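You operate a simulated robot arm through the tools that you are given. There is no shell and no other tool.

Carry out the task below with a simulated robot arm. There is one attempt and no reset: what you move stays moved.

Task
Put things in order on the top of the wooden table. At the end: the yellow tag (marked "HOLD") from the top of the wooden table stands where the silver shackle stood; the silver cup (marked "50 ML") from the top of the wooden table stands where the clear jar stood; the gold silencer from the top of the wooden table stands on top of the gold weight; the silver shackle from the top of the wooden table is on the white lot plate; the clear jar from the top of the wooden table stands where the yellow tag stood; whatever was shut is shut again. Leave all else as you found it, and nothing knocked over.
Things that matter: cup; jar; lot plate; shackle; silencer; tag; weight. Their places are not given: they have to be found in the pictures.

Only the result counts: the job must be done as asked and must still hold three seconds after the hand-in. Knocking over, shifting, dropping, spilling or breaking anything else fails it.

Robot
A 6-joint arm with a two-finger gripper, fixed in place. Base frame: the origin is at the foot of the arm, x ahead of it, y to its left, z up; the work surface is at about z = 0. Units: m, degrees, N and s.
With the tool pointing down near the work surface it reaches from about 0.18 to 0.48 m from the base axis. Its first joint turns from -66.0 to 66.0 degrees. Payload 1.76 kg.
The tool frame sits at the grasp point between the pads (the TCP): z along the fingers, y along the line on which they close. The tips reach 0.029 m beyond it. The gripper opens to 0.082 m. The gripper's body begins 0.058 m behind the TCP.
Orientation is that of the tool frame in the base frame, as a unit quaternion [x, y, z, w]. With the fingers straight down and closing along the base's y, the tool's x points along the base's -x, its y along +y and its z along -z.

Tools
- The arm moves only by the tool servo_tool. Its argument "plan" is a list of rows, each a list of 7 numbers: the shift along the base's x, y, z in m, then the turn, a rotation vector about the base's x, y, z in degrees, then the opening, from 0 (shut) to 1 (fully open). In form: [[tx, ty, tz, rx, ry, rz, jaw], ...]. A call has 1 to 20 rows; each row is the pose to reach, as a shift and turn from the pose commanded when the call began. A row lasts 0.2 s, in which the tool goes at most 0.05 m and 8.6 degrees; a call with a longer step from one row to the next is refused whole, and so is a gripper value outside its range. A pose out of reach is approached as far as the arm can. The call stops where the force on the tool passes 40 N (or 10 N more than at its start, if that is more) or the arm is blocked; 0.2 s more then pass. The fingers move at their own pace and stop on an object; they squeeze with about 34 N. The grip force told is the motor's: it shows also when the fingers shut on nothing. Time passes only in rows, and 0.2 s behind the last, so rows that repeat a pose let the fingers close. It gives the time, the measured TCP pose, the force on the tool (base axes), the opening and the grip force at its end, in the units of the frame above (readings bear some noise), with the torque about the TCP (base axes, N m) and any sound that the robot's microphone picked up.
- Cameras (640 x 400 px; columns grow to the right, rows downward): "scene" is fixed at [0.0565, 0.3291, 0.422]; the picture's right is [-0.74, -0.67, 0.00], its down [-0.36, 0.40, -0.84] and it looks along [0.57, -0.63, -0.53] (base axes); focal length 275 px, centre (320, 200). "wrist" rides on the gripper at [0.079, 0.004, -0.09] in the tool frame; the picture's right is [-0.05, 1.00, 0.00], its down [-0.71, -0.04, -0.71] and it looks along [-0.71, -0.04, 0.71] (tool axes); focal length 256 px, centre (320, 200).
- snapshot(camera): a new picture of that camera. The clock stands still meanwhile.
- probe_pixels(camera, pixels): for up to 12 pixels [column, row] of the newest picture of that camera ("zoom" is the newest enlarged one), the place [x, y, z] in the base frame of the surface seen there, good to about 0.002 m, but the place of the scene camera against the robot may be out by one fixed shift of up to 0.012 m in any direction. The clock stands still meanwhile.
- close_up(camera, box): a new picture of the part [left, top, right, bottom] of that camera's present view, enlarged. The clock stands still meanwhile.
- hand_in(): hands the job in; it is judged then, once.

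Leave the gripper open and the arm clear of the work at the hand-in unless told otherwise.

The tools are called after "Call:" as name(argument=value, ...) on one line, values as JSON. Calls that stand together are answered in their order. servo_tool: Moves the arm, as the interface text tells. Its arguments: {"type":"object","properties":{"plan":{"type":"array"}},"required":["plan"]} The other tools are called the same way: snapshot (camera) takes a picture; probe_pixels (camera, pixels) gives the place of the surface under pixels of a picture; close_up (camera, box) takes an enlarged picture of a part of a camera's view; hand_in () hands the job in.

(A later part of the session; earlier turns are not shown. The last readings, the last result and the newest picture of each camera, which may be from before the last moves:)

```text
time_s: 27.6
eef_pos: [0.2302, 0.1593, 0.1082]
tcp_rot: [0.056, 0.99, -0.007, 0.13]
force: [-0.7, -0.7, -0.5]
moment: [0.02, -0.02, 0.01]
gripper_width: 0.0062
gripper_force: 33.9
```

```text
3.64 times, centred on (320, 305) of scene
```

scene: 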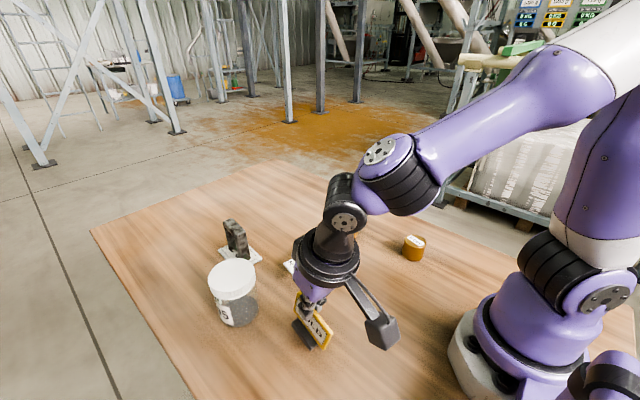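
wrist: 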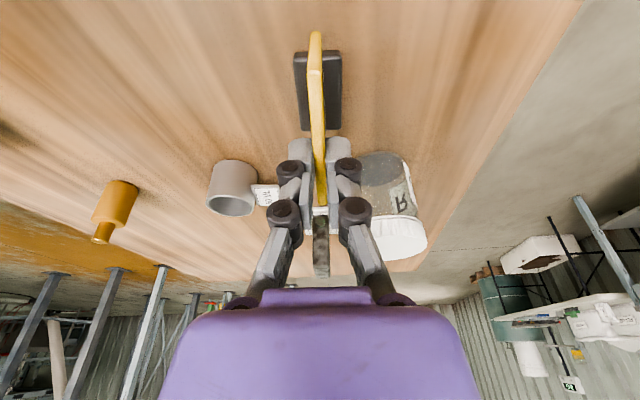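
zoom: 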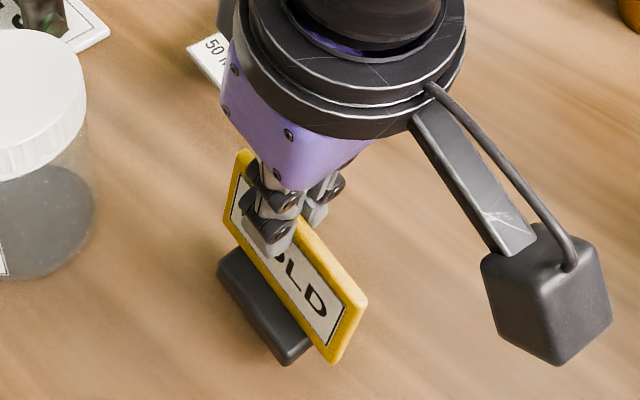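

I probe the tag corners in the enlarged scene view: far top (243,153), near top (364,300), near bottom (332,360), foot corners (221,268) and (288,362).

Call:
probe_pixels(camera="zoom", pixels=[[243, 156], [362, 300], [332, 355], [228, 215], [221, 270], [288, 362], [325, 325], [280, 310], [350, 292]])

Call:
probe_pixels(camera="wrist", pixels=[[315, 36], [316, 50], [314, 72], [317, 100], [322, 190], [298, 55], [339, 53], [338, 125], [301, 127]])

```text
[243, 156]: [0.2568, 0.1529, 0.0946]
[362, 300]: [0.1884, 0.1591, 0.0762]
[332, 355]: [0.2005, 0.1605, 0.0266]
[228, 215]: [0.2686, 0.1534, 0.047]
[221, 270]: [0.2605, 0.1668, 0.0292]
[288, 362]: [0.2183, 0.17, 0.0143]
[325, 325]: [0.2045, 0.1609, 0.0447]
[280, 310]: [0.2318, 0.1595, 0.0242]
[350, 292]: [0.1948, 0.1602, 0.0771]
```

```text
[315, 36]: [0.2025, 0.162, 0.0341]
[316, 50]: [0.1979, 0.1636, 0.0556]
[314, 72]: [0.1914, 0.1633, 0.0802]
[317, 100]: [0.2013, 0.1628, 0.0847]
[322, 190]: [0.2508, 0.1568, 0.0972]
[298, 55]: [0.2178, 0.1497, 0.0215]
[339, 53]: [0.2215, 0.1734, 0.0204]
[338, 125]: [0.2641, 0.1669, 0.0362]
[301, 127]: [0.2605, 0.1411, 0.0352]
```

The tag has pivoted about 16° in the grip: near end low (z 0.080), far end high (z 0.097), so it is in line with the tilted tool. At this near place the tool can stand upright, so I turn the tool +15° about the closing axis to level the tag, then look again.

Call:
servo_tool(plan=[[0, 0, 0, 0.57, 4.97, 0, 0], [0, 0, 0, 1.13, 9.93, 0, 0], [0, 0, 0, 1.7, 14.9, 0, 0], [0, 0, 0, 1.7, 14.9, 0, 0]])

Call:
close_up(camera="scene", box=[260, 250, 380, 360])

Call:
snapshot(camera="wrist")

```text
time_s: 28.6
eef_pos: [0.2292, 0.1607, 0.108]
tcp_rot: [0.057, 0.998, -0.001, -0.001]
force: [0.0, -0.5, -0.2]
moment: [0.01, 0.03, 0.0]
gripper_width: 0.006
gripper_force: 33.5
```

```text
3.64 times, centred on (320, 305) of scene
```

zoom: 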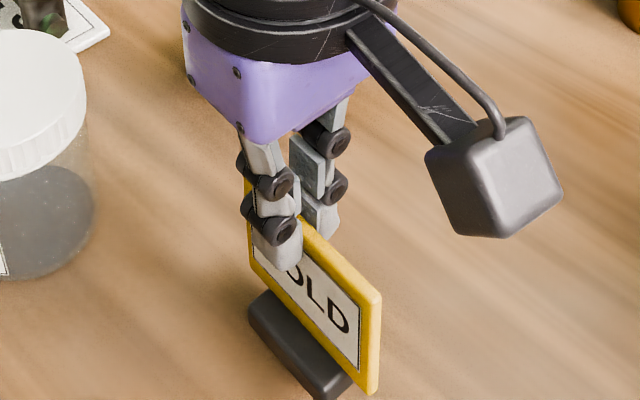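

```text
taken
```

wrist: 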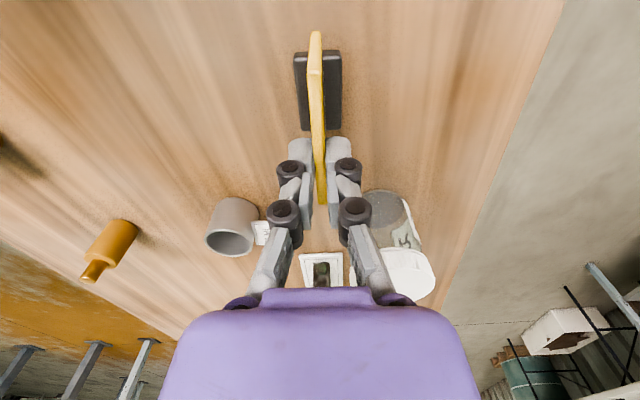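

The tag keeps its place in the hand and now looks level. I probe its corners in both views.

Call:
probe_pixels(camera="wrist", pixels=[[315, 36], [316, 50], [314, 72], [317, 100], [321, 150], [322, 195], [298, 55], [339, 53], [338, 125], [301, 127], [297, 75], [340, 75]])

Call:
probe_pixels(camera="zoom", pixels=[[375, 297], [370, 385], [330, 253], [250, 305], [325, 393], [348, 275]])

```text
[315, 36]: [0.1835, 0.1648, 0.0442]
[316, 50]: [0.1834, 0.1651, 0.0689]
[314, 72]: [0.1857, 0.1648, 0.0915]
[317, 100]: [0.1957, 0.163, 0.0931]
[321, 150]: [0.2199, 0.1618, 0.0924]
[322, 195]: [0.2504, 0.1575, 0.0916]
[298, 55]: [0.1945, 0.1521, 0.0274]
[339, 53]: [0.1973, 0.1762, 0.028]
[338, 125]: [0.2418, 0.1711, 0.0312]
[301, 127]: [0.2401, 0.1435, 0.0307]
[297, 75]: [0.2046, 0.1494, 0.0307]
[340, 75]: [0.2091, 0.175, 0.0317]
```

```text
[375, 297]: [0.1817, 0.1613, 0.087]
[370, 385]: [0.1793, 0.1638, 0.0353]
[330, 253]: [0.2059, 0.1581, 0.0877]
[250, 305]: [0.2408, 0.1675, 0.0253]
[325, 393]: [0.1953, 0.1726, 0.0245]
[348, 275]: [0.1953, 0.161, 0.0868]
```

The tag is level now, but it has slid down about 3 cm in the grip: its top edge is at z 0.0925, its centre at (0.2185,0.1605), its bottom about 0.019 above the table. I shift +0.010 in x to bring its centre to (0.2285,0.160), lower 0.013 and re-check.

Call:
servo_tool(plan=[[0.005, 0, 0, 0, 0, 0, 0], [0.01, -0.0005, -0.003, 0, 0, 0, 0], [0.01, -0.0005, -0.008, 0, 0, 0, 0], [0.01, -0.0005, -0.013, 0, 0, 0, 0], [0.01, -0.0005, -0.013, 0, 0, 0, 0]])

Call:
snapshot(camera="wrist")

Call:
close_up(camera="scene", box=[260, 270, 380, 370])

```text
time_s: 29.8
eef_pos: [0.239, 0.1594, 0.0942]
tcp_rot: [0.056, 0.998, 0.0, 0.001]
force: [0.0, -0.2, -1.1]
moment: [-0.02, 0.03, -0.01]
gripper_width: 0.0064
gripper_force: 33.3
```

```text
taken
```

wrist: 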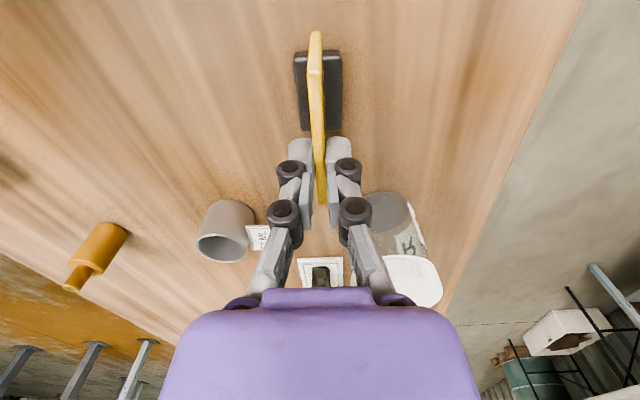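

```text
4.00 times, centred on (320, 320) of scene
```

zoom: 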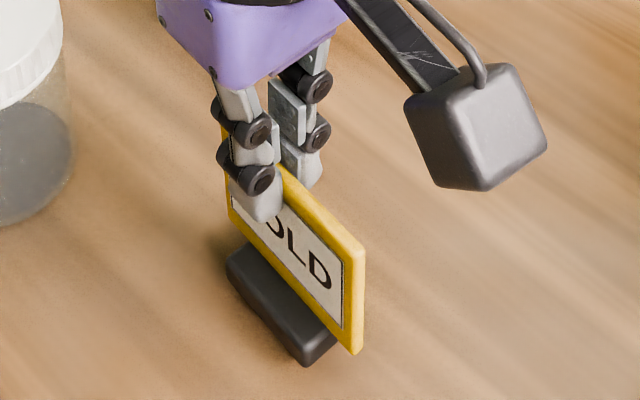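

I probe the tag's top edge and foot again.

Call:
probe_pixels(camera="wrist", pixels=[[314, 73], [317, 100], [321, 150], [322, 195], [316, 45], [298, 55], [339, 53], [338, 125], [301, 127]])

```text
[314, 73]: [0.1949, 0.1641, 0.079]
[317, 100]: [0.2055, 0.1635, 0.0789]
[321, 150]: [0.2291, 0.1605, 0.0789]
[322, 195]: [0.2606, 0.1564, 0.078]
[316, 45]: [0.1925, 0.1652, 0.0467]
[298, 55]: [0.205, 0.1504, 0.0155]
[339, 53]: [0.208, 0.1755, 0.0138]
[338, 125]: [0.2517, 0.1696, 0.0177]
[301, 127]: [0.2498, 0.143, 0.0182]
```

Top edge at z 0.079, so about 5 mm to go; centre at (0.2286,0.160). I lower in small steps.

Call:
servo_tool(plan=[[0, 0, -0.0015, 0, 0, 0, 0], [0, 0, -0.003, 0, 0, 0, 0], [0, 0, -0.004, 0, 0, 0, 0], [0, 0, -0.004, 0, 0, 0, 0]])

```text
time_s: 30.8
eef_pos: [0.2391, 0.1587, 0.0904]
tcp_rot: [0.057, 0.998, 0.001, 0.0]
force: [0.3, 0.5, -0.2]
moment: [-0.01, -0.02, -0.03]
gripper_width: 0.006
gripper_force: 33.7
```

Call:
servo_tool(plan=[[0, 0, -0.0007, 0, 0, 0, 0], [0, 0, -0.0014, 0, 0, 0, 0], [0, 0, -0.0014, 0, 0, 0, 0]])

```text
time_s: 31.6
eef_pos: [0.2389, 0.1604, 0.0896]
tcp_rot: [0.057, 0.998, 0.0, 0.001]
force: [-2.2, -0.7, 11.8]
moment: [-0.02, 0.02, -0.03]
gripper_width: 0.006
gripper_force: 33.7
```

The tag now touches the table (force +11.8). I open the fingers gently.

Call:
servo_tool(plan=[[0, 0, 0.0003, 0, 0, 0, 0.1], [0, 0, 0.0003, 0, 0, 0, 0.2], [0, 0, 0.0003, 0, 0, 0, 0.4], [0, 0, 0.0003, 0, 0, 0, 0.6], [0, 0, 0.0003, 0, 0, 0, 0.6]])

Call:
close_up(camera="scene", box=[260, 270, 380, 370])

Call:
snapshot(camera="wrist")

```text
time_s: 32.8
eef_pos: [0.2376, 0.1604, 0.0896]
tcp_rot: [0.056, 0.998, 0.0, 0.0]
force: [-0.3, 0.7, -0.6]
moment: [0.01, 0.01, 0.04]
gripper_width: 0.049
gripper_force: 0.1
```

```text
4.00 times, centred on (320, 320) of scene
```

zoom: 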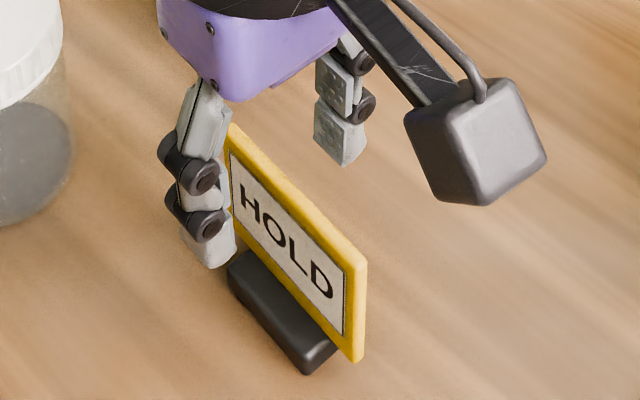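

```text
taken
```

wrist: 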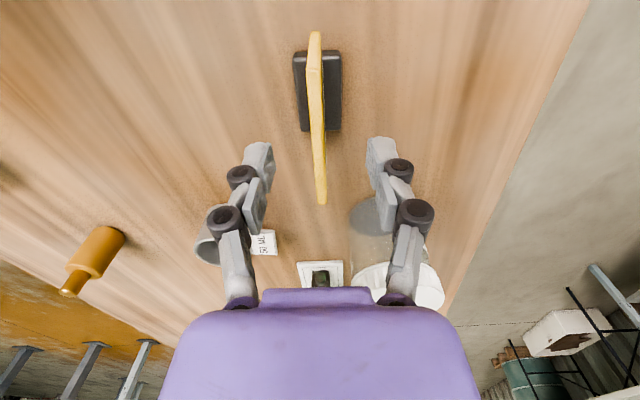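

The tag stands freely at the shackle's old place. I rise straight up and swing over to view the silencer and the weight from above, tool upright.

Call:
servo_tool(plan=[[0, 0, 0.03, 0, 0, 0, 0.8], [0, 0, 0.07, 0, 0, 0, 1], [0, 0, 0.115, 0, 0, 0, 1], [0, -0.03, 0.145, 0, 0, 1, 1], [-0.003, -0.075, 0.15, 0, 0, 2, 1], [-0.006, -0.12, 0.15, 0, 0, 3, 1], [-0.01, -0.165, 0.15, 0, 0, 4, 1], [-0.013, -0.21, 0.15, 0, 0, 5, 1], [-0.016, -0.255, 0.15, 0, 0, 6.5, 1], [-0.018, -0.275, 0.15, 0, 0, 6.5, 1], [-0.018, -0.275, 0.15, 0, 0, 6.5, 1]])

Call:
snapshot(camera="wrist")

Call:
snapshot(camera="scene")

```text
time_s: 35.2
eef_pos: [0.2178, -0.1145, 0.2382]
tcp_rot: [0.0, 1.0, 0.0, 0.0]
force: [0.5, -0.4, -0.2]
moment: [0.0, 0.01, 0.0]
gripper_width: 0.0823
gripper_force: 0.1
```

```text
taken
```

wrist: 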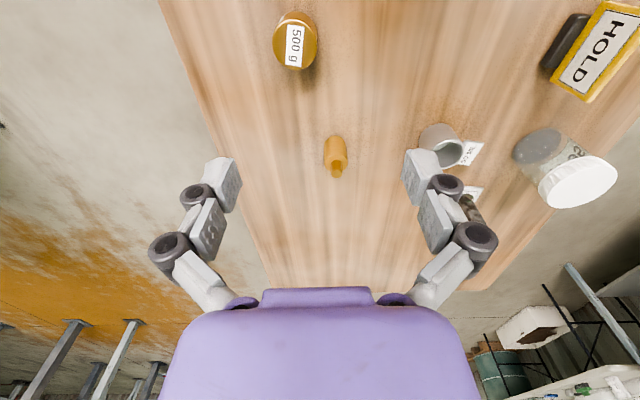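

```text
taken
```

scene: 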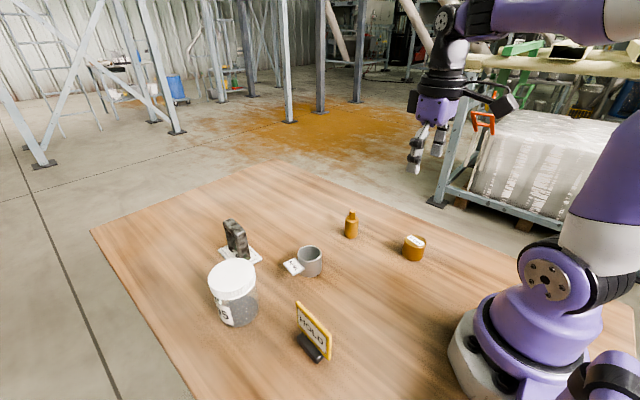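

The tag stands well at (313,330) in the scene. In the wrist view the weight is at (295,40), the silencer at (335,155). I enlarge and probe both.

Call:
close_up(camera="wrist", box=[235, 0, 395, 100])

Call:
probe_pixels(camera="zoom", pixels=[[240, 60], [160, 160], [325, 160], [240, 268], [240, 165], [190, 90], [300, 90], [190, 235], [300, 240]])

Call:
close_up(camera="wrist", box=[295, 125, 375, 185])

```text
4.00 times, centred on (315, 50) of wrist
```

zoom: 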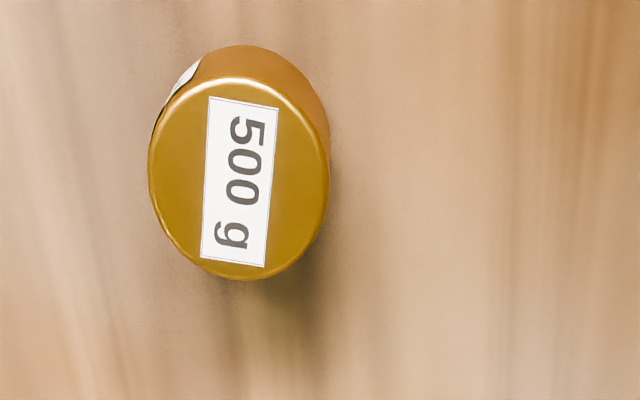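

```text
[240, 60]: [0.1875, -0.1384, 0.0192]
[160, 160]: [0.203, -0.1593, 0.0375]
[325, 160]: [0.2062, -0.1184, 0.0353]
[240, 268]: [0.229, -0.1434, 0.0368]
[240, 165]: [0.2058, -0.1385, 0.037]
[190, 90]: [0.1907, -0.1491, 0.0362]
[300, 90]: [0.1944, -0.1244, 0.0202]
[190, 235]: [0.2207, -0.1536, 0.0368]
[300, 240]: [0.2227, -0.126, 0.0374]
```

```text
6.67 times, centred on (335, 155) of wrist
```

zoom: 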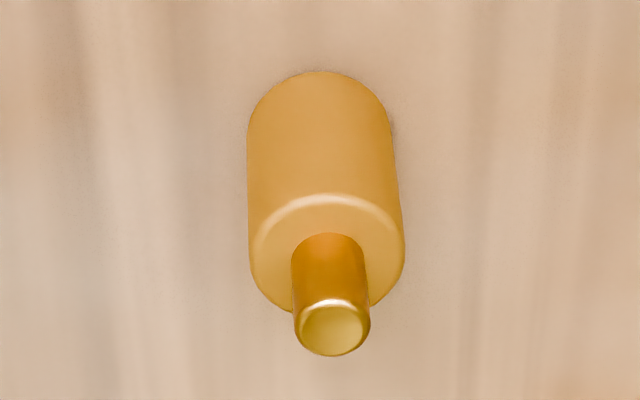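

Weight top centre about (0.208,-0.139), radius 0.021, top z 0.037. I probe the silencer's shoulder edges, knob and bottom.

Call:
probe_pixels(camera="zoom", pixels=[[332, 330], [305, 328], [360, 328], [332, 305], [254, 255], [400, 248], [328, 205], [275, 295], [322, 76], [322, 130], [252, 130], [388, 130]])

```text
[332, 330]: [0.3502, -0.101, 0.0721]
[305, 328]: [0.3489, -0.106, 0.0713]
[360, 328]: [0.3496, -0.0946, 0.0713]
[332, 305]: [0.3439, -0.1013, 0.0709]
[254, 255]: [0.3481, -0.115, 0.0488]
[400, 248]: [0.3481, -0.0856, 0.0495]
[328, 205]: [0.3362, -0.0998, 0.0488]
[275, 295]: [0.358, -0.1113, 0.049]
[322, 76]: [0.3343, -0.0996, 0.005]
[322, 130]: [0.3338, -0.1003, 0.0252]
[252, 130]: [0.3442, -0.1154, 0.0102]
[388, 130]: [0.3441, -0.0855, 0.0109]
```

Silencer axis at (0.349,-0.100), body radius 0.015, shoulder z 0.049. I move above it to z≈0.125 and check the pose.

Call:
servo_tool(plan=[[0.04, 0.004, -0.02, 0, 0, 0, 1], [0.08, 0.008, -0.045, 0, 0, 0, 1], [0.11, 0.012, -0.08, 0, 0, 0, 1], [0.131, 0.0142, -0.11, 0, 0, 0, 1], [0.131, 0.0142, -0.11, 0, 0, 0, 1], [0.131, 0.0142, -0.11, 0, 0, 0, 1]])

Call:
snapshot(camera="wrist")

```text
time_s: 36.6
eef_pos: [0.3511, -0.1001, 0.1292]
tcp_rot: [0.0, 1.0, -0.001, 0.0]
force: [-0.1, 1.0, -0.2]
moment: [-0.02, -0.02, -0.01]
gripper_width: 0.0819
gripper_force: 0.0
```

```text
taken
```

wrist: 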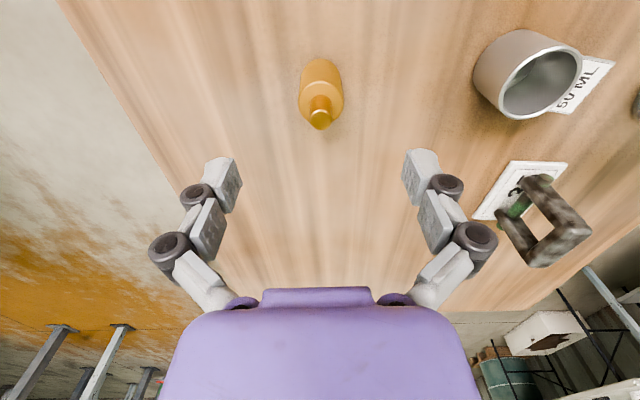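

The silencer is at column 321, midway between the fingers. I probe its knob and shoulder for a last check.

Call:
probe_pixels(camera="wrist", pixels=[[320, 120], [302, 102], [341, 100], [321, 85], [321, 65], [300, 80], [340, 78]])

```text
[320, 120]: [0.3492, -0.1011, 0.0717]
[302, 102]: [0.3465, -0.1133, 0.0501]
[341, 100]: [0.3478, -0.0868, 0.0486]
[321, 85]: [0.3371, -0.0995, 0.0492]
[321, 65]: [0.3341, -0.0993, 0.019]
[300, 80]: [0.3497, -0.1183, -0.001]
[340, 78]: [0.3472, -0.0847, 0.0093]
```

Confirmed at (0.349,-0.100). I lower to z≈0.043 (shift -0.086, x -0.001) around the body, keeping the gripper body above the knob.

Call:
servo_tool(plan=[[-0.001, 0, -0.03, 0, 0, 0, 1], [-0.001, 0, -0.06, 0, 0, 0, 1], [-0.001, 0, -0.08, 0, 0, 0, 1], [-0.001, 0, -0.086, 0, 0, 0, 1], [-0.001, 0, -0.086, 0, 0, 0, 1]])

Call:
close_up(camera="scene", box=[300, 180, 400, 260])

```text
time_s: 37.8
eef_pos: [0.3511, -0.1023, 0.0422]
tcp_rot: [0.0, 1.0, 0.001, 0.0]
force: [0.6, 0.2, 0.2]
moment: [0.0, 0.01, -0.01]
gripper_width: 0.0821
gripper_force: 0.0
```

```text
5.00 times, centred on (350, 220) of scene
```

zoom: 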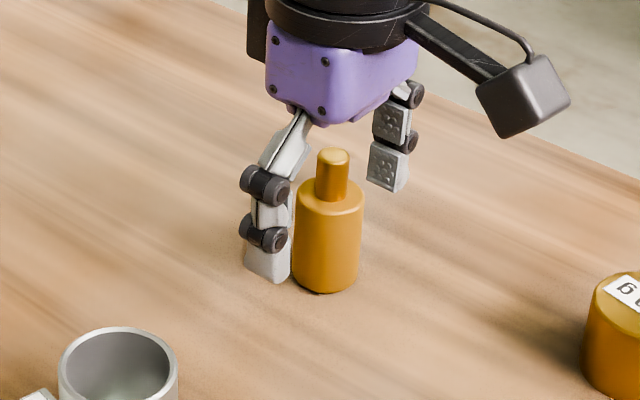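

Both fingers are around the body, no contact. I close slowly.

Call:
servo_tool(plan=[[0, 0, 0, 0, 0, 0, 0.6], [0, 0, 0, 0, 0, 0, 0.42], [0, 0, 0, 0, 0, 0, 0.3], [0, 0, 0, 0, 0, 0, 0], [0, 0, 0, 0, 0, 0, 0], [0, 0, 0, 0, 0, 0, 0]])

Call:
snapshot(camera="wrist")

```text
time_s: 39.2
eef_pos: [0.3507, -0.1012, 0.0419]
tcp_rot: [0.001, 1.0, 0.0, 0.0]
force: [0.3, 0.2, 4.9]
moment: [0.04, 0.01, 0.01]
gripper_width: 0.0302
gripper_force: 34.4
```

```text
taken
```

wrist: 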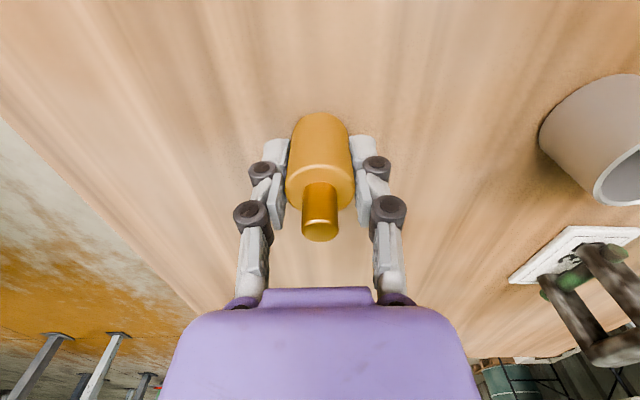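

Gripped at 0.030. I lift slowly 0.03 m and compare the wrist view for slip.

Call:
servo_tool(plan=[[0, 0, 0.005, 0, 0, 0, 0], [0, 0, 0.015, 0, 0, 0, 0], [0, 0, 0.03, 0, 0, 0, 0], [0, 0, 0.03, 0, 0, 0, 0]])

Call:
snapshot(camera="wrist")

```text
time_s: 40.2
eef_pos: [0.3495, -0.1023, 0.0744]
tcp_rot: [0.0, 1.0, 0.0, -0.001]
force: [-0.8, 0.9, -1.6]
moment: [0.01, -0.02, 0.01]
gripper_width: 0.0303
gripper_force: 33.7
```

```text
taken
```

wrist: 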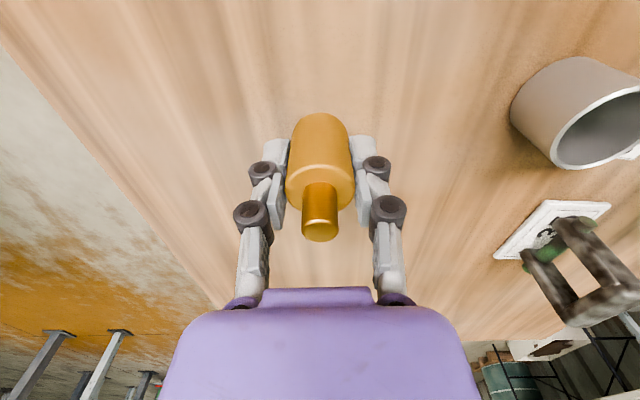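

No slip. I raise it and carry it back to above the weight at (0.208,-0.139), leaving about 4 cm gap, then check alignment.

Call:
servo_tool(plan=[[0, 0, 0.035, 0, 0, 0, 0], [-0.03, -0.008, 0.055, 0, 0, 0, 0], [-0.07, -0.02, 0.055, 0, 0, 0, 0], [-0.11, -0.031, 0.055, 0, 0, 0, 0], [-0.141, -0.038, 0.045, 0, 0, 0, 0], [-0.141, -0.038, 0.045, 0, 0, 0, 0]])

Call:
snapshot(camera="wrist")

Call:
close_up(camera="scene", box=[360, 180, 460, 270])

```text
time_s: 41.6
eef_pos: [0.2092, -0.139, 0.1181]
tcp_rot: [0.0, 1.0, 0.0, 0.0]
force: [-0.6, 0.6, -0.3]
moment: [0.02, -0.01, -0.02]
gripper_width: 0.0303
gripper_force: 34.3
```

```text
taken
```

wrist: 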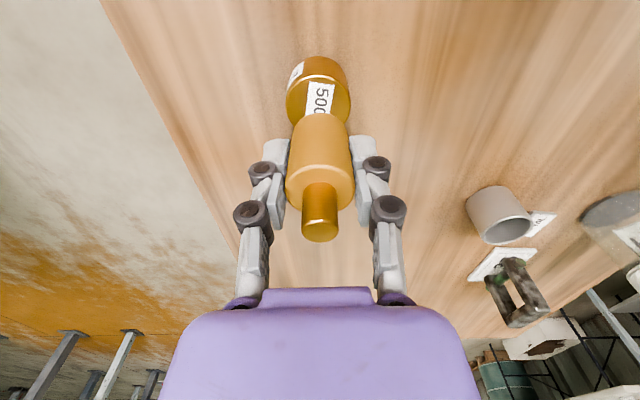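

```text
4.44 times, centred on (410, 225) of scene
```

zoom: 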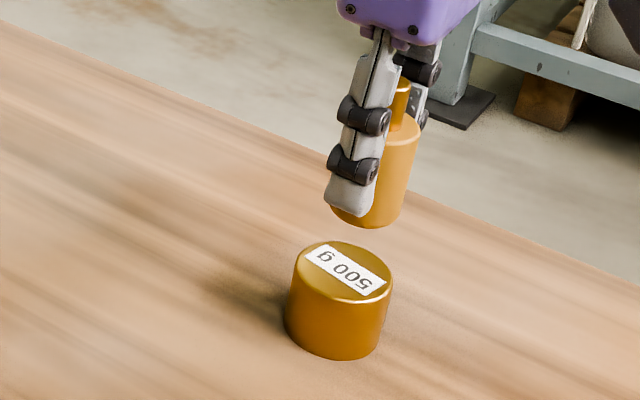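

I probe the silencer's knob and shoulder and the weight's edges in the wrist view to compare their axes.

Call:
probe_pixels(camera="wrist", pixels=[[320, 232], [320, 170], [288, 190], [352, 190], [320, 120], [291, 100], [347, 100], [318, 80], [318, 100], [318, 66]])

Call:
probe_pixels(camera="zoom", pixels=[[345, 246], [297, 270], [389, 285], [345, 300], [342, 355], [375, 222], [405, 90], [400, 130]])

```text
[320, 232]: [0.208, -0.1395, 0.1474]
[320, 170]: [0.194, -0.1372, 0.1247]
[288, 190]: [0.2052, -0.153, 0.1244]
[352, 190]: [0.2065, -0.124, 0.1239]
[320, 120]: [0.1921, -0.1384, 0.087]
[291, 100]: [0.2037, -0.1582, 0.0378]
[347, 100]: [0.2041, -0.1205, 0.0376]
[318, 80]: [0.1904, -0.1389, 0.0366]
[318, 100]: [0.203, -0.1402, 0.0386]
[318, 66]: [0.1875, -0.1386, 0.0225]
```

```text
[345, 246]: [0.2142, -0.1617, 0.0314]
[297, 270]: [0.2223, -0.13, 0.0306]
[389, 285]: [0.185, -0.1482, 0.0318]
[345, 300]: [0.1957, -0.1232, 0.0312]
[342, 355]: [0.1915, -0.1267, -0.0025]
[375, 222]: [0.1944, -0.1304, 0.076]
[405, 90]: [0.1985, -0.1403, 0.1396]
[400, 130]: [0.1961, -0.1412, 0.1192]
```

Silencer axis (0.207,-0.1385), weight axis (0.208,-0.139): nearly aligned. Gap is about 0.039. I shift (0.001,-0.0007), and lower 0.034.

Call:
servo_tool(plan=[[0.001, -0.0007, -0.01, 0, 0, 0, 0], [0.001, -0.0007, -0.022, 0, 0, 0, 0], [0.001, -0.0007, -0.03, 0, 0, 0, 0], [0.001, -0.0007, -0.035, 0, 0, 0, 0], [0.001, -0.0007, -0.035, 0, 0, 0, 0]])

Call:
close_up(camera="scene", box=[360, 190, 460, 270])

```text
time_s: 42.8
eef_pos: [0.2085, -0.1413, 0.0823]
tcp_rot: [0.0, 1.0, 0.001, 0.001]
force: [0.0, 0.7, -1.6]
moment: [0.01, 0.01, 0.0]
gripper_width: 0.0302
gripper_force: 33.9
```

```text
5.00 times, centred on (410, 230) of scene
```

zoom: 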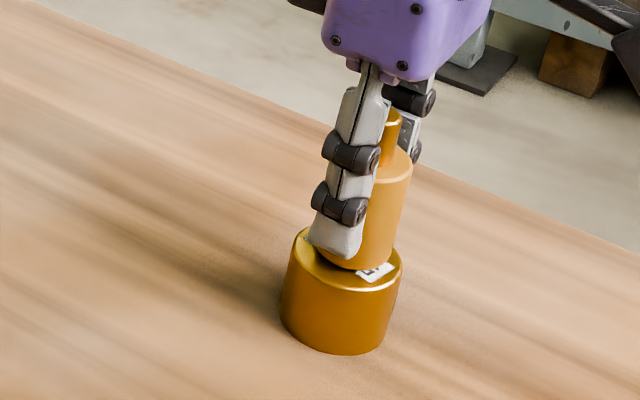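

Just above the weight with no contact yet. I lower in 1 mm steps.

Call:
servo_tool(plan=[[0, 0, -0.001, 0, 0, 0, 0], [0, 0, -0.002, 0, 0, 0, 0], [0, 0, -0.003, 0, 0, 0, 0], [0, 0, -0.003, 0, 0, 0, 0]])

```text
time_s: 43.8
eef_pos: [0.2106, -0.1399, 0.0813]
tcp_rot: [0.0, 1.0, 0.0, 0.001]
force: [-1.9, 1.6, 13.1]
moment: [0.11, 0.11, -0.01]
gripper_width: 0.0305
gripper_force: 34.0
```

Contact (force +13). I ease up half a millimetre and open gently.

Call:
servo_tool(plan=[[0, 0, 0.0008, 0, 0, 0, 0], [0, 0, 0.0008, 0, 0, 0, 0.39], [0, 0, 0.0008, 0, 0, 0, 0.45], [0, 0, 0.0008, 0, 0, 0, 0.6], [0, 0, 0.0008, 0, 0, 0, 0.75], [0, 0, 0.0008, 0, 0, 0, 0.75]])

Call:
close_up(camera="scene", box=[360, 190, 460, 270])

Call:
snapshot(camera="wrist")

```text
time_s: 45.2
eef_pos: [0.2101, -0.1399, 0.0819]
tcp_rot: [0.0, 1.0, 0.0, 0.0]
force: [1.1, 0.2, -0.7]
moment: [0.0, 0.03, -0.06]
gripper_width: 0.0614
gripper_force: 0.1
```

```text
5.00 times, centred on (410, 230) of scene
```

zoom: 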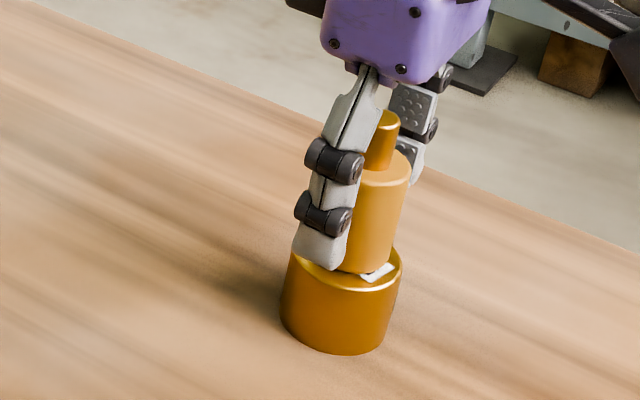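

```text
taken
```

wrist: 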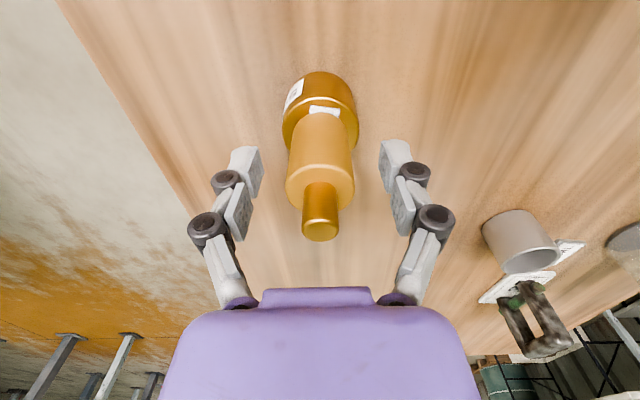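

The silencer stands on the weight. I rise straight up, then swing over to look at the jar near (0.369,0.1985).

Call:
servo_tool(plan=[[0, 0, 0.03, 0, 0, 0, 0.8], [0, 0, 0.07, 0, 0, 0, 0.9], [0, 0, 0.11, 0, 0, 0, 1], [0.005, 0.02, 0.15, 0, 0, 0, 1], [0.012, 0.065, 0.16, 0, 0, 0, 1], [0.02, 0.11, 0.16, 0, 0, 0, 1], [0.028, 0.155, 0.16, 0, 0, 0, 1], [0.036, 0.2, 0.16, 0, 0, 0, 1], [0.044, 0.245, 0.16, 0, 0, 0, 1], [0.052, 0.29, 0.16, 0, 0, 0, 1], [0.06, 0.33, 0.16, 0, 0, 0, 1], [0.06, 0.33, 0.16, 0, 0, 0, 1]])

Call:
snapshot(camera="wrist")

Call:
snapshot(camera="scene")

```text
time_s: 47.8
eef_pos: [0.2719, 0.1887, 0.2413]
tcp_rot: [0.0, 1.0, 0.0, -0.001]
force: [0.0, -0.2, -0.1]
moment: [0.02, 0.0, -0.04]
gripper_width: 0.0823
gripper_force: 0.0
```

```text
taken
```

wrist: 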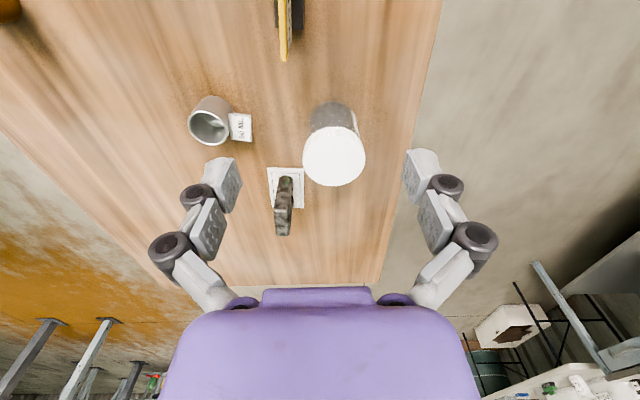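

```text
taken
```

scene: 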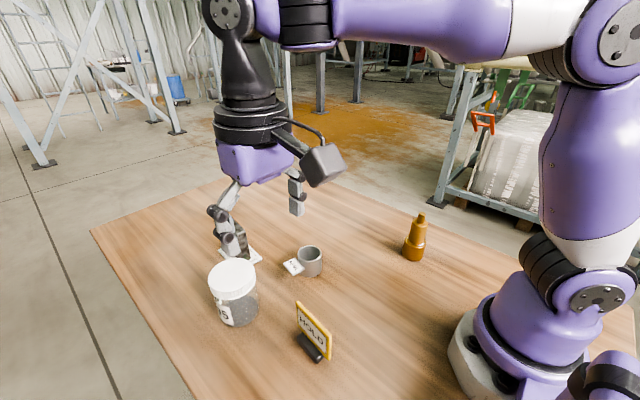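

The silencer stands on the weight at scene (414,240). Now I enlarge the jar in the wrist view (lid about (334,157)).

Call:
close_up(camera="wrist", box=[280, 95, 390, 195])

```text
4.00 times, centred on (335, 145) of wrist
```

zoom: 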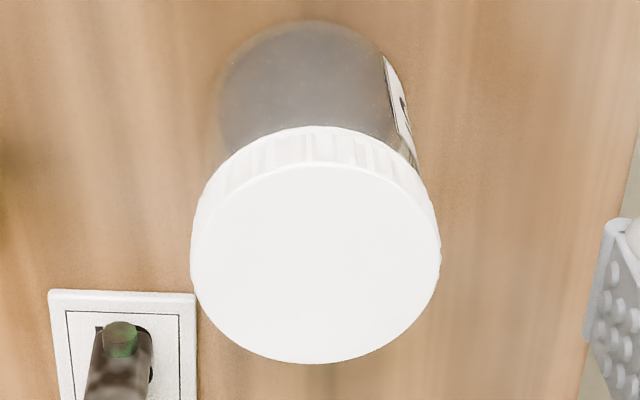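

The lid's top disc spans zoom columns 192–440 and rows 163–363. I probe its rim and the body edges near the foot.

Call:
probe_pixels(camera="zoom", pixels=[[196, 265], [436, 258], [316, 166], [316, 359], [316, 262], [230, 190], [400, 185], [240, 335], [395, 332], [305, 28], [224, 110], [390, 100]])

```text
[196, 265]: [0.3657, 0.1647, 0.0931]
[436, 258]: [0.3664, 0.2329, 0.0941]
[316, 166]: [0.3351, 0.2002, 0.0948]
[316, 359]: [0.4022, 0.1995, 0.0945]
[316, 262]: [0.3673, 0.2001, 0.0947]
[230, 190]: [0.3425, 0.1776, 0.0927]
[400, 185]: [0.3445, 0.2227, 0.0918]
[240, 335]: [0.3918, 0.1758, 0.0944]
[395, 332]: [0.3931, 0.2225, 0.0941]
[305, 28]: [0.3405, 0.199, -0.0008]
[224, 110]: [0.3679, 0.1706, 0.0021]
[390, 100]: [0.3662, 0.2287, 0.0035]
```

Jar axis (0.3687,0.199), lid radius 0.034, top z 0.0945. I go above it at z≈0.16 with 15° forward tilt and -13° yaw (the pose needed later at the tag's old place), then check the centring, as there is only about 7 mm clearance on each side.

Call:
servo_tool(plan=[[0.02, 0.002, -0.01, -0.57, -4.99, -4.32, 1], [0.045, 0.005, -0.03, -1.13, -9.97, -8.63, 1], [0.07, 0.008, -0.055, -1.7, -14.96, -12.95, 1], [0.0968, 0.0103, -0.078, -1.7, -14.96, -12.95, 1], [0.0968, 0.0103, -0.078, -1.7, -14.96, -12.95, 1], [0.0968, 0.0103, -0.078, -1.7, -14.96, -12.95, 1]])

Call:
snapshot(camera="wrist")

Call:
snapshot(camera="scene")

```text
time_s: 49.2
eef_pos: [0.3677, 0.2018, 0.1643]
tcp_rot: [0.112, 0.985, -0.014, 0.13]
force: [0.5, 0.3, -0.3]
moment: [-0.02, 0.02, 0.01]
gripper_width: 0.082
gripper_force: 0.1
```

```text
taken
```

wrist: 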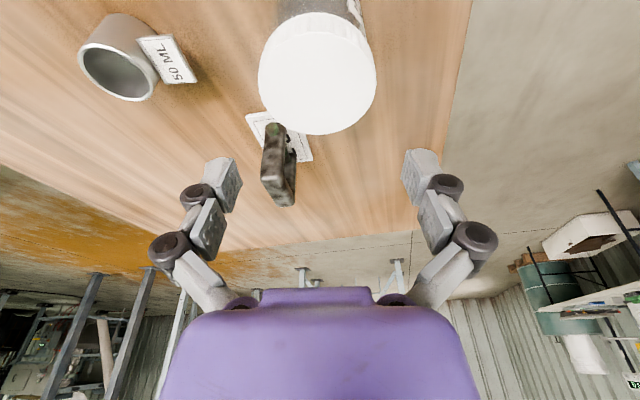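

```text
taken
```

scene: 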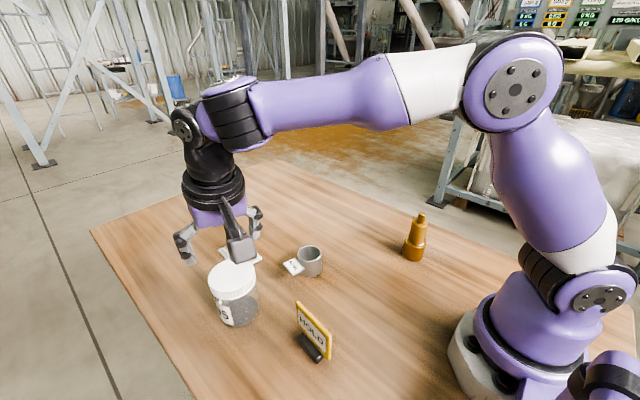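

I probe the lid rim from here: left (261,75), right (374,72), bottom (318,133), top (318,15).

Call:
probe_pixels(camera="wrist", pixels=[[262, 75], [373, 73], [318, 132], [318, 22], [317, 75], [275, 110], [362, 108], [275, 40]])

Call:
servo_tool(plan=[[0, 0, 0, 0, 0, 0, 1]])

```text
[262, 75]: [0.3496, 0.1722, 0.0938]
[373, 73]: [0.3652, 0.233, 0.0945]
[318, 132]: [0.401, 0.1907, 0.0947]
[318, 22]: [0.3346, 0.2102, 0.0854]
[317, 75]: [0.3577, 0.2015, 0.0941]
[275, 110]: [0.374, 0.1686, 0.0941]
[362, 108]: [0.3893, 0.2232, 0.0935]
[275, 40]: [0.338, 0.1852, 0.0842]
```

```text
time_s: 49.6
eef_pos: [0.3673, 0.2015, 0.1634]
tcp_rot: [0.112, 0.985, -0.015, 0.13]
force: [-0.6, 0.5, -0.4]
moment: [0.0, 0.02, -0.01]
gripper_width: 0.0821
gripper_force: 0.0
```

The tool is about 2.4 mm left of the jar's axis. I correct by (0.0012,-0.0024) and lower to z≈0.13, so the tips are just above the lid, to look again.

Call:
servo_tool(plan=[[0.0012, -0.0024, -0.015, 0, 0, 0, 1], [0.0012, -0.0024, -0.033, 0, 0, 0, 1], [0.0012, -0.0024, -0.033, 0, 0, 0, 1], [0.0012, -0.0024, -0.033, 0, 0, 0, 1]])

Call:
snapshot(camera="wrist")

Call:
close_up(camera="scene", box=[160, 180, 290, 330])

```text
time_s: 50.6
eef_pos: [0.3677, 0.1977, 0.1302]
tcp_rot: [0.112, 0.985, -0.015, 0.13]
force: [0.6, 0.7, 0.5]
moment: [0.01, -0.05, 0.03]
gripper_width: 0.0818
gripper_force: 0.1
```

```text
taken
```

wrist: 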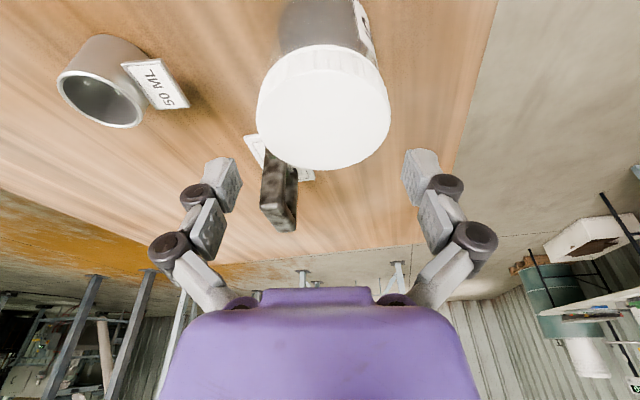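

```text
2.67 times, centred on (225, 255) of scene
```

zoom: 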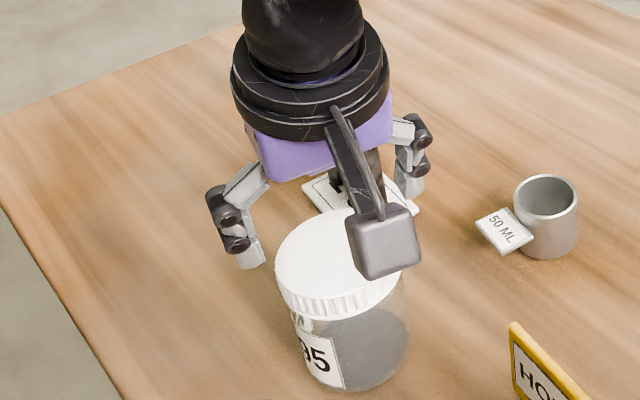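

The lid is centred between the fingers (columns 257–391, middle 324). I lower stepwise to z≈0.057.

Call:
servo_tool(plan=[[0, 0, -0.012, 0, 0, 0, 1], [0, 0, -0.024, 0, 0, 0, 1], [0, 0, -0.036, 0, 0, 0, 1], [0, 0, -0.036, 0, 0, 0, 1]])

Call:
snapshot(camera="wrist")

```text
time_s: 51.6
eef_pos: [0.3686, 0.198, 0.0951]
tcp_rot: [0.111, 0.985, -0.014, 0.13]
force: [0.0, -0.5, 0.5]
moment: [-0.01, -0.02, 0.0]
gripper_width: 0.082
gripper_force: 0.0
```

```text
taken
```

wrist: 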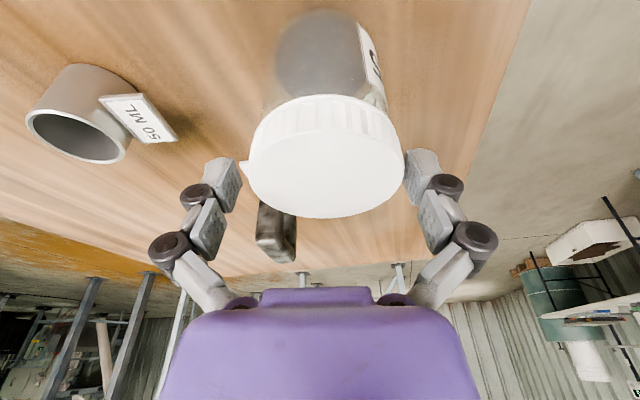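

The fingers straddle the lid without contact; the jar seems 1–2 mm to the right of centre. I shift +0.0015 in y and lower the remaining 0.038.

Call:
servo_tool(plan=[[0, 0.0015, 0, 0, 0, 0, 1], [0, 0.0015, -0.012, 0, 0, 0, 1], [0, 0.0015, -0.024, 0, 0, 0, 1], [0, 0.0015, -0.034, 0, 0, 0, 1], [0, 0.0015, -0.038, 0, 0, 0, 1], [0, 0.0015, -0.038, 0, 0, 0, 1]])

Call:
snapshot(camera="wrist")

Call:
close_up(camera="scene", box=[160, 200, 290, 340])

```text
time_s: 53.0
eef_pos: [0.3676, 0.1975, 0.0567]
tcp_rot: [0.112, 0.985, -0.015, 0.13]
force: [0.4, -0.3, 0.3]
moment: [-0.03, 0.04, 0.01]
gripper_width: 0.0822
gripper_force: 0.1
```

```text
taken
```

wrist: 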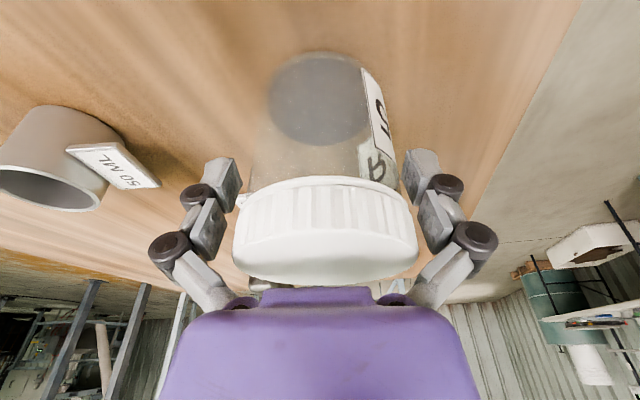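

```text
2.86 times, centred on (225, 270) of scene
```

zoom: 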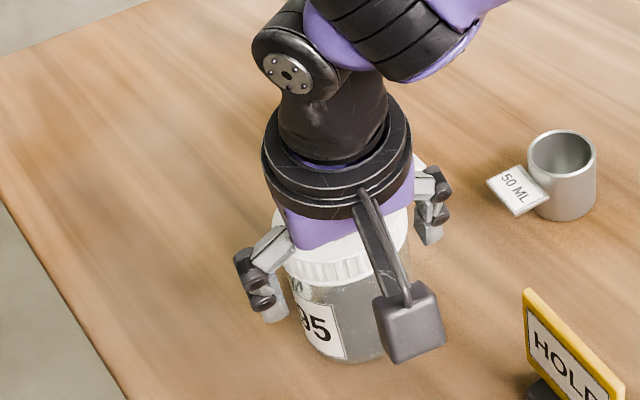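

The jar sits between the fingers with the palm clear of the lid. I close gradually.

Call:
servo_tool(plan=[[0, 0, 0, 0, 0, 0, 0.93], [0, 0, 0, 0, 0, 0, 0.87], [0, 0, 0, 0, 0, 0, 0.82], [0, 0, 0, 0, 0, 0, 0.77], [0, 0, 0, 0, 0, 0, 0.7], [0, 0, 0, 0, 0, 0, 0.5]])

```text
time_s: 54.4
eef_pos: [0.3685, 0.1984, 0.0568]
tcp_rot: [0.112, 0.985, -0.013, 0.13]
force: [-4.1, 1.3, 12.7]
moment: [0.02, 0.14, -0.03]
gripper_width: 0.0669
gripper_force: 34.2
```

Gripped at 0.067 width. I lift only 6 mm and hold, to see whether it slips.

Call:
servo_tool(plan=[[0, 0, 0.003, 0, 0, 0, 0.3], [0, 0, 0.006, 0, 0, 0, 0.3], [0, 0, 0.006, 0, 0, 0, 0.3], [0, 0, 0.006, 0, 0, 0, 0.3], [0, 0, 0.006, 0, 0, 0, 0.3]])

Call:
snapshot(camera="wrist")

Call:
close_up(camera="scene", box=[160, 200, 290, 340])

```text
time_s: 55.6
eef_pos: [0.3688, 0.199, 0.0615]
tcp_rot: [0.112, 0.985, -0.014, 0.13]
force: [0.0, -0.4, -2.8]
moment: [-0.01, 0.03, -0.02]
gripper_width: 0.0672
gripper_force: 34.5
```

```text
taken
```

wrist: 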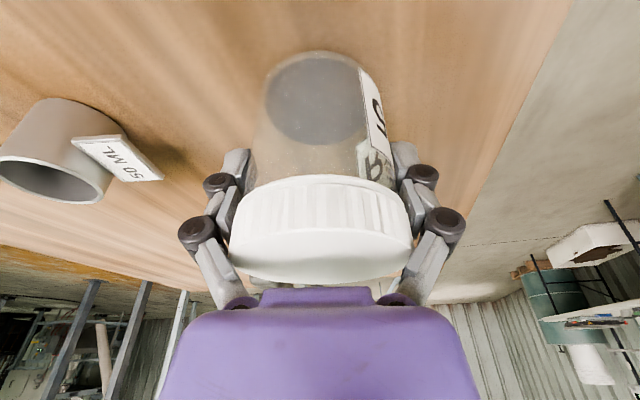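

```text
2.86 times, centred on (225, 270) of scene
```

zoom: 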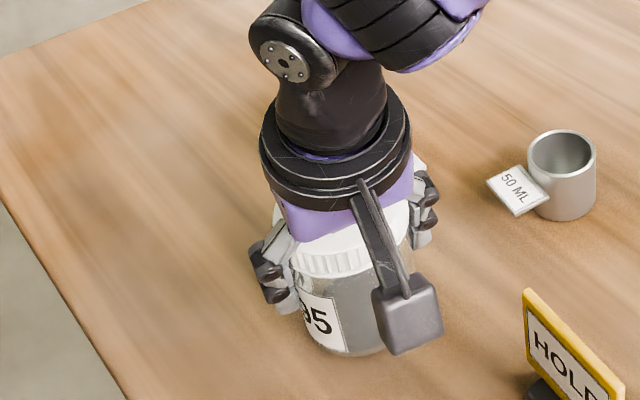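

The jar's weight (about 2.8 N) hangs on the gripper and its view in the hand is unchanged: no slip. I lift 0.03 m more and check again.

Call:
servo_tool(plan=[[0, 0, 0.01, 0, 0, 0, 0.3], [0, 0, 0.02, 0, 0, 0, 0.3], [0, 0, 0.03, 0, 0, 0, 0.3], [0, 0, 0.03, 0, 0, 0, 0.3]])

Call:
snapshot(camera="wrist")

Call:
close_up(camera="scene", box=[160, 200, 290, 340])

```text
time_s: 56.6
eef_pos: [0.3686, 0.1991, 0.0903]
tcp_rot: [0.113, 0.985, -0.015, 0.129]
force: [-0.4, -0.2, -2.2]
moment: [-0.03, -0.01, 0.01]
gripper_width: 0.0673
gripper_force: 34.6
```

```text
taken
```

wrist: 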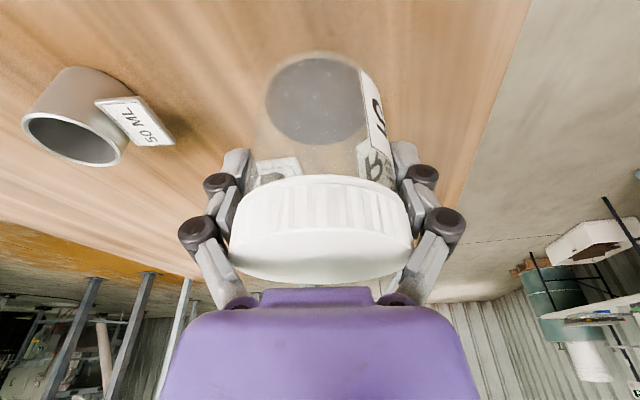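

```text
2.86 times, centred on (225, 270) of scene
```

zoom: 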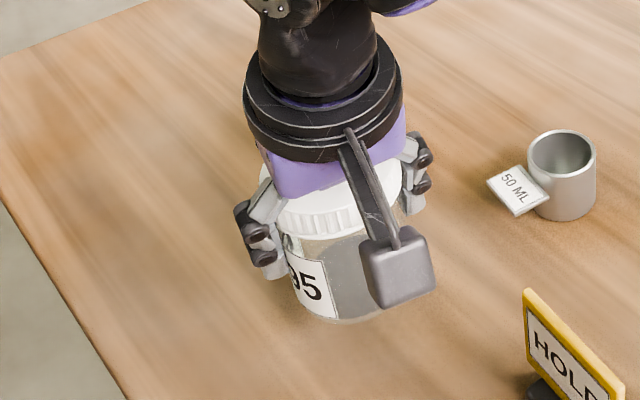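

Still no slip. I raise the jar and carry it over (bottom above 0.10 m, clear of cup and shackle) to above the tag's old place (0.4875,-0.120).

Call:
servo_tool(plan=[[0, 0, 0.035, 0, 0, 0, 0.3], [0, -0.01, 0.07, 0, 0, 0, 0.3], [0.003, -0.05, 0.075, 0, 0, 0, 0.3], [0.006, -0.095, 0.075, 0, 0, 0, 0.3], [0.01, -0.14, 0.075, 0, 0, 0, 0.3], [0.014, -0.185, 0.075, 0, 0, 0, 0.3], [0.02, -0.23, 0.075, 0, 0, 0, 0.3], [0.028, -0.27, 0.075, 0, 0, 0, 0.3], [0.05, -0.3, 0.065, 0, 0, 0, 0.3], [0.085, -0.312, 0.045, 0, 0, 0, 0.3], [0.1188, -0.319, 0.02, 0, 0, 0, 0.3], [0.1188, -0.319, 0.02, 0, 0, 0, 0.3], [0.1188, -0.319, 0.02, 0, 0, 0, 0.3]])

Call:
snapshot(camera="wrist")

Call:
snapshot(camera="scene")

```text
time_s: 59.4
eef_pos: [0.4885, -0.1199, 0.1118]
tcp_rot: [0.112, 0.985, -0.015, 0.13]
force: [0.0, 0.3, -2.9]
moment: [0.03, 0.05, 0.04]
gripper_width: 0.0672
gripper_force: 33.9
```

```text
taken
```

wrist: 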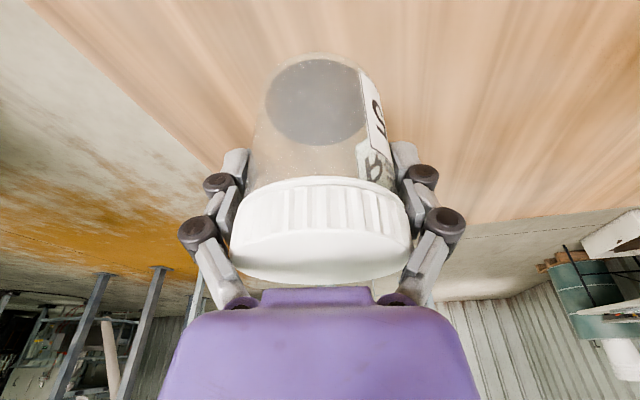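

```text
taken
```

scene: 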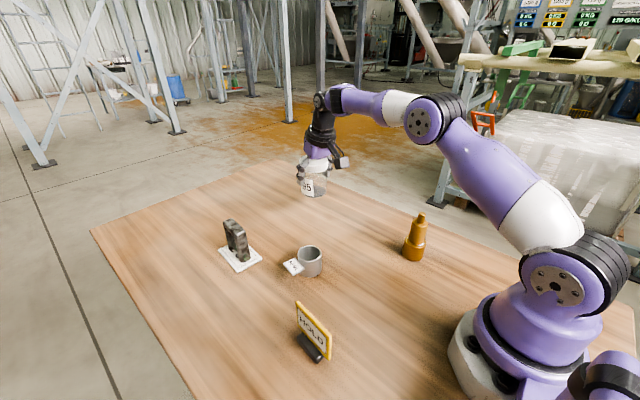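

The jar is unchanged in the hand. I probe lid points to confirm the jar's axis and level.

Call:
probe_pixels(camera="wrist", pixels=[[320, 183], [320, 210], [320, 232], [320, 255], [320, 272], [238, 245], [403, 240], [250, 262], [392, 258]])

Call:
close_up(camera="scene", box=[260, 130, 370, 220])

```text
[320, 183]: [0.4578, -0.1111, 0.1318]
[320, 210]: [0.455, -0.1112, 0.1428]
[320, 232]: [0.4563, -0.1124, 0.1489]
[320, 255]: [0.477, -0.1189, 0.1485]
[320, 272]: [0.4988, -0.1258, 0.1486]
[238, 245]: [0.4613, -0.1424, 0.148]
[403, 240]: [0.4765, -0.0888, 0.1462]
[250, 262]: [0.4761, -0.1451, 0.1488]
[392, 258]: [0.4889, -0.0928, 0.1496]
```

```text
4.44 times, centred on (315, 175) of scene
```

zoom: 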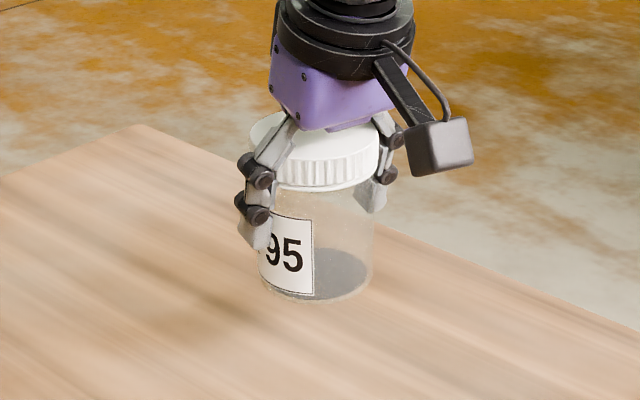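

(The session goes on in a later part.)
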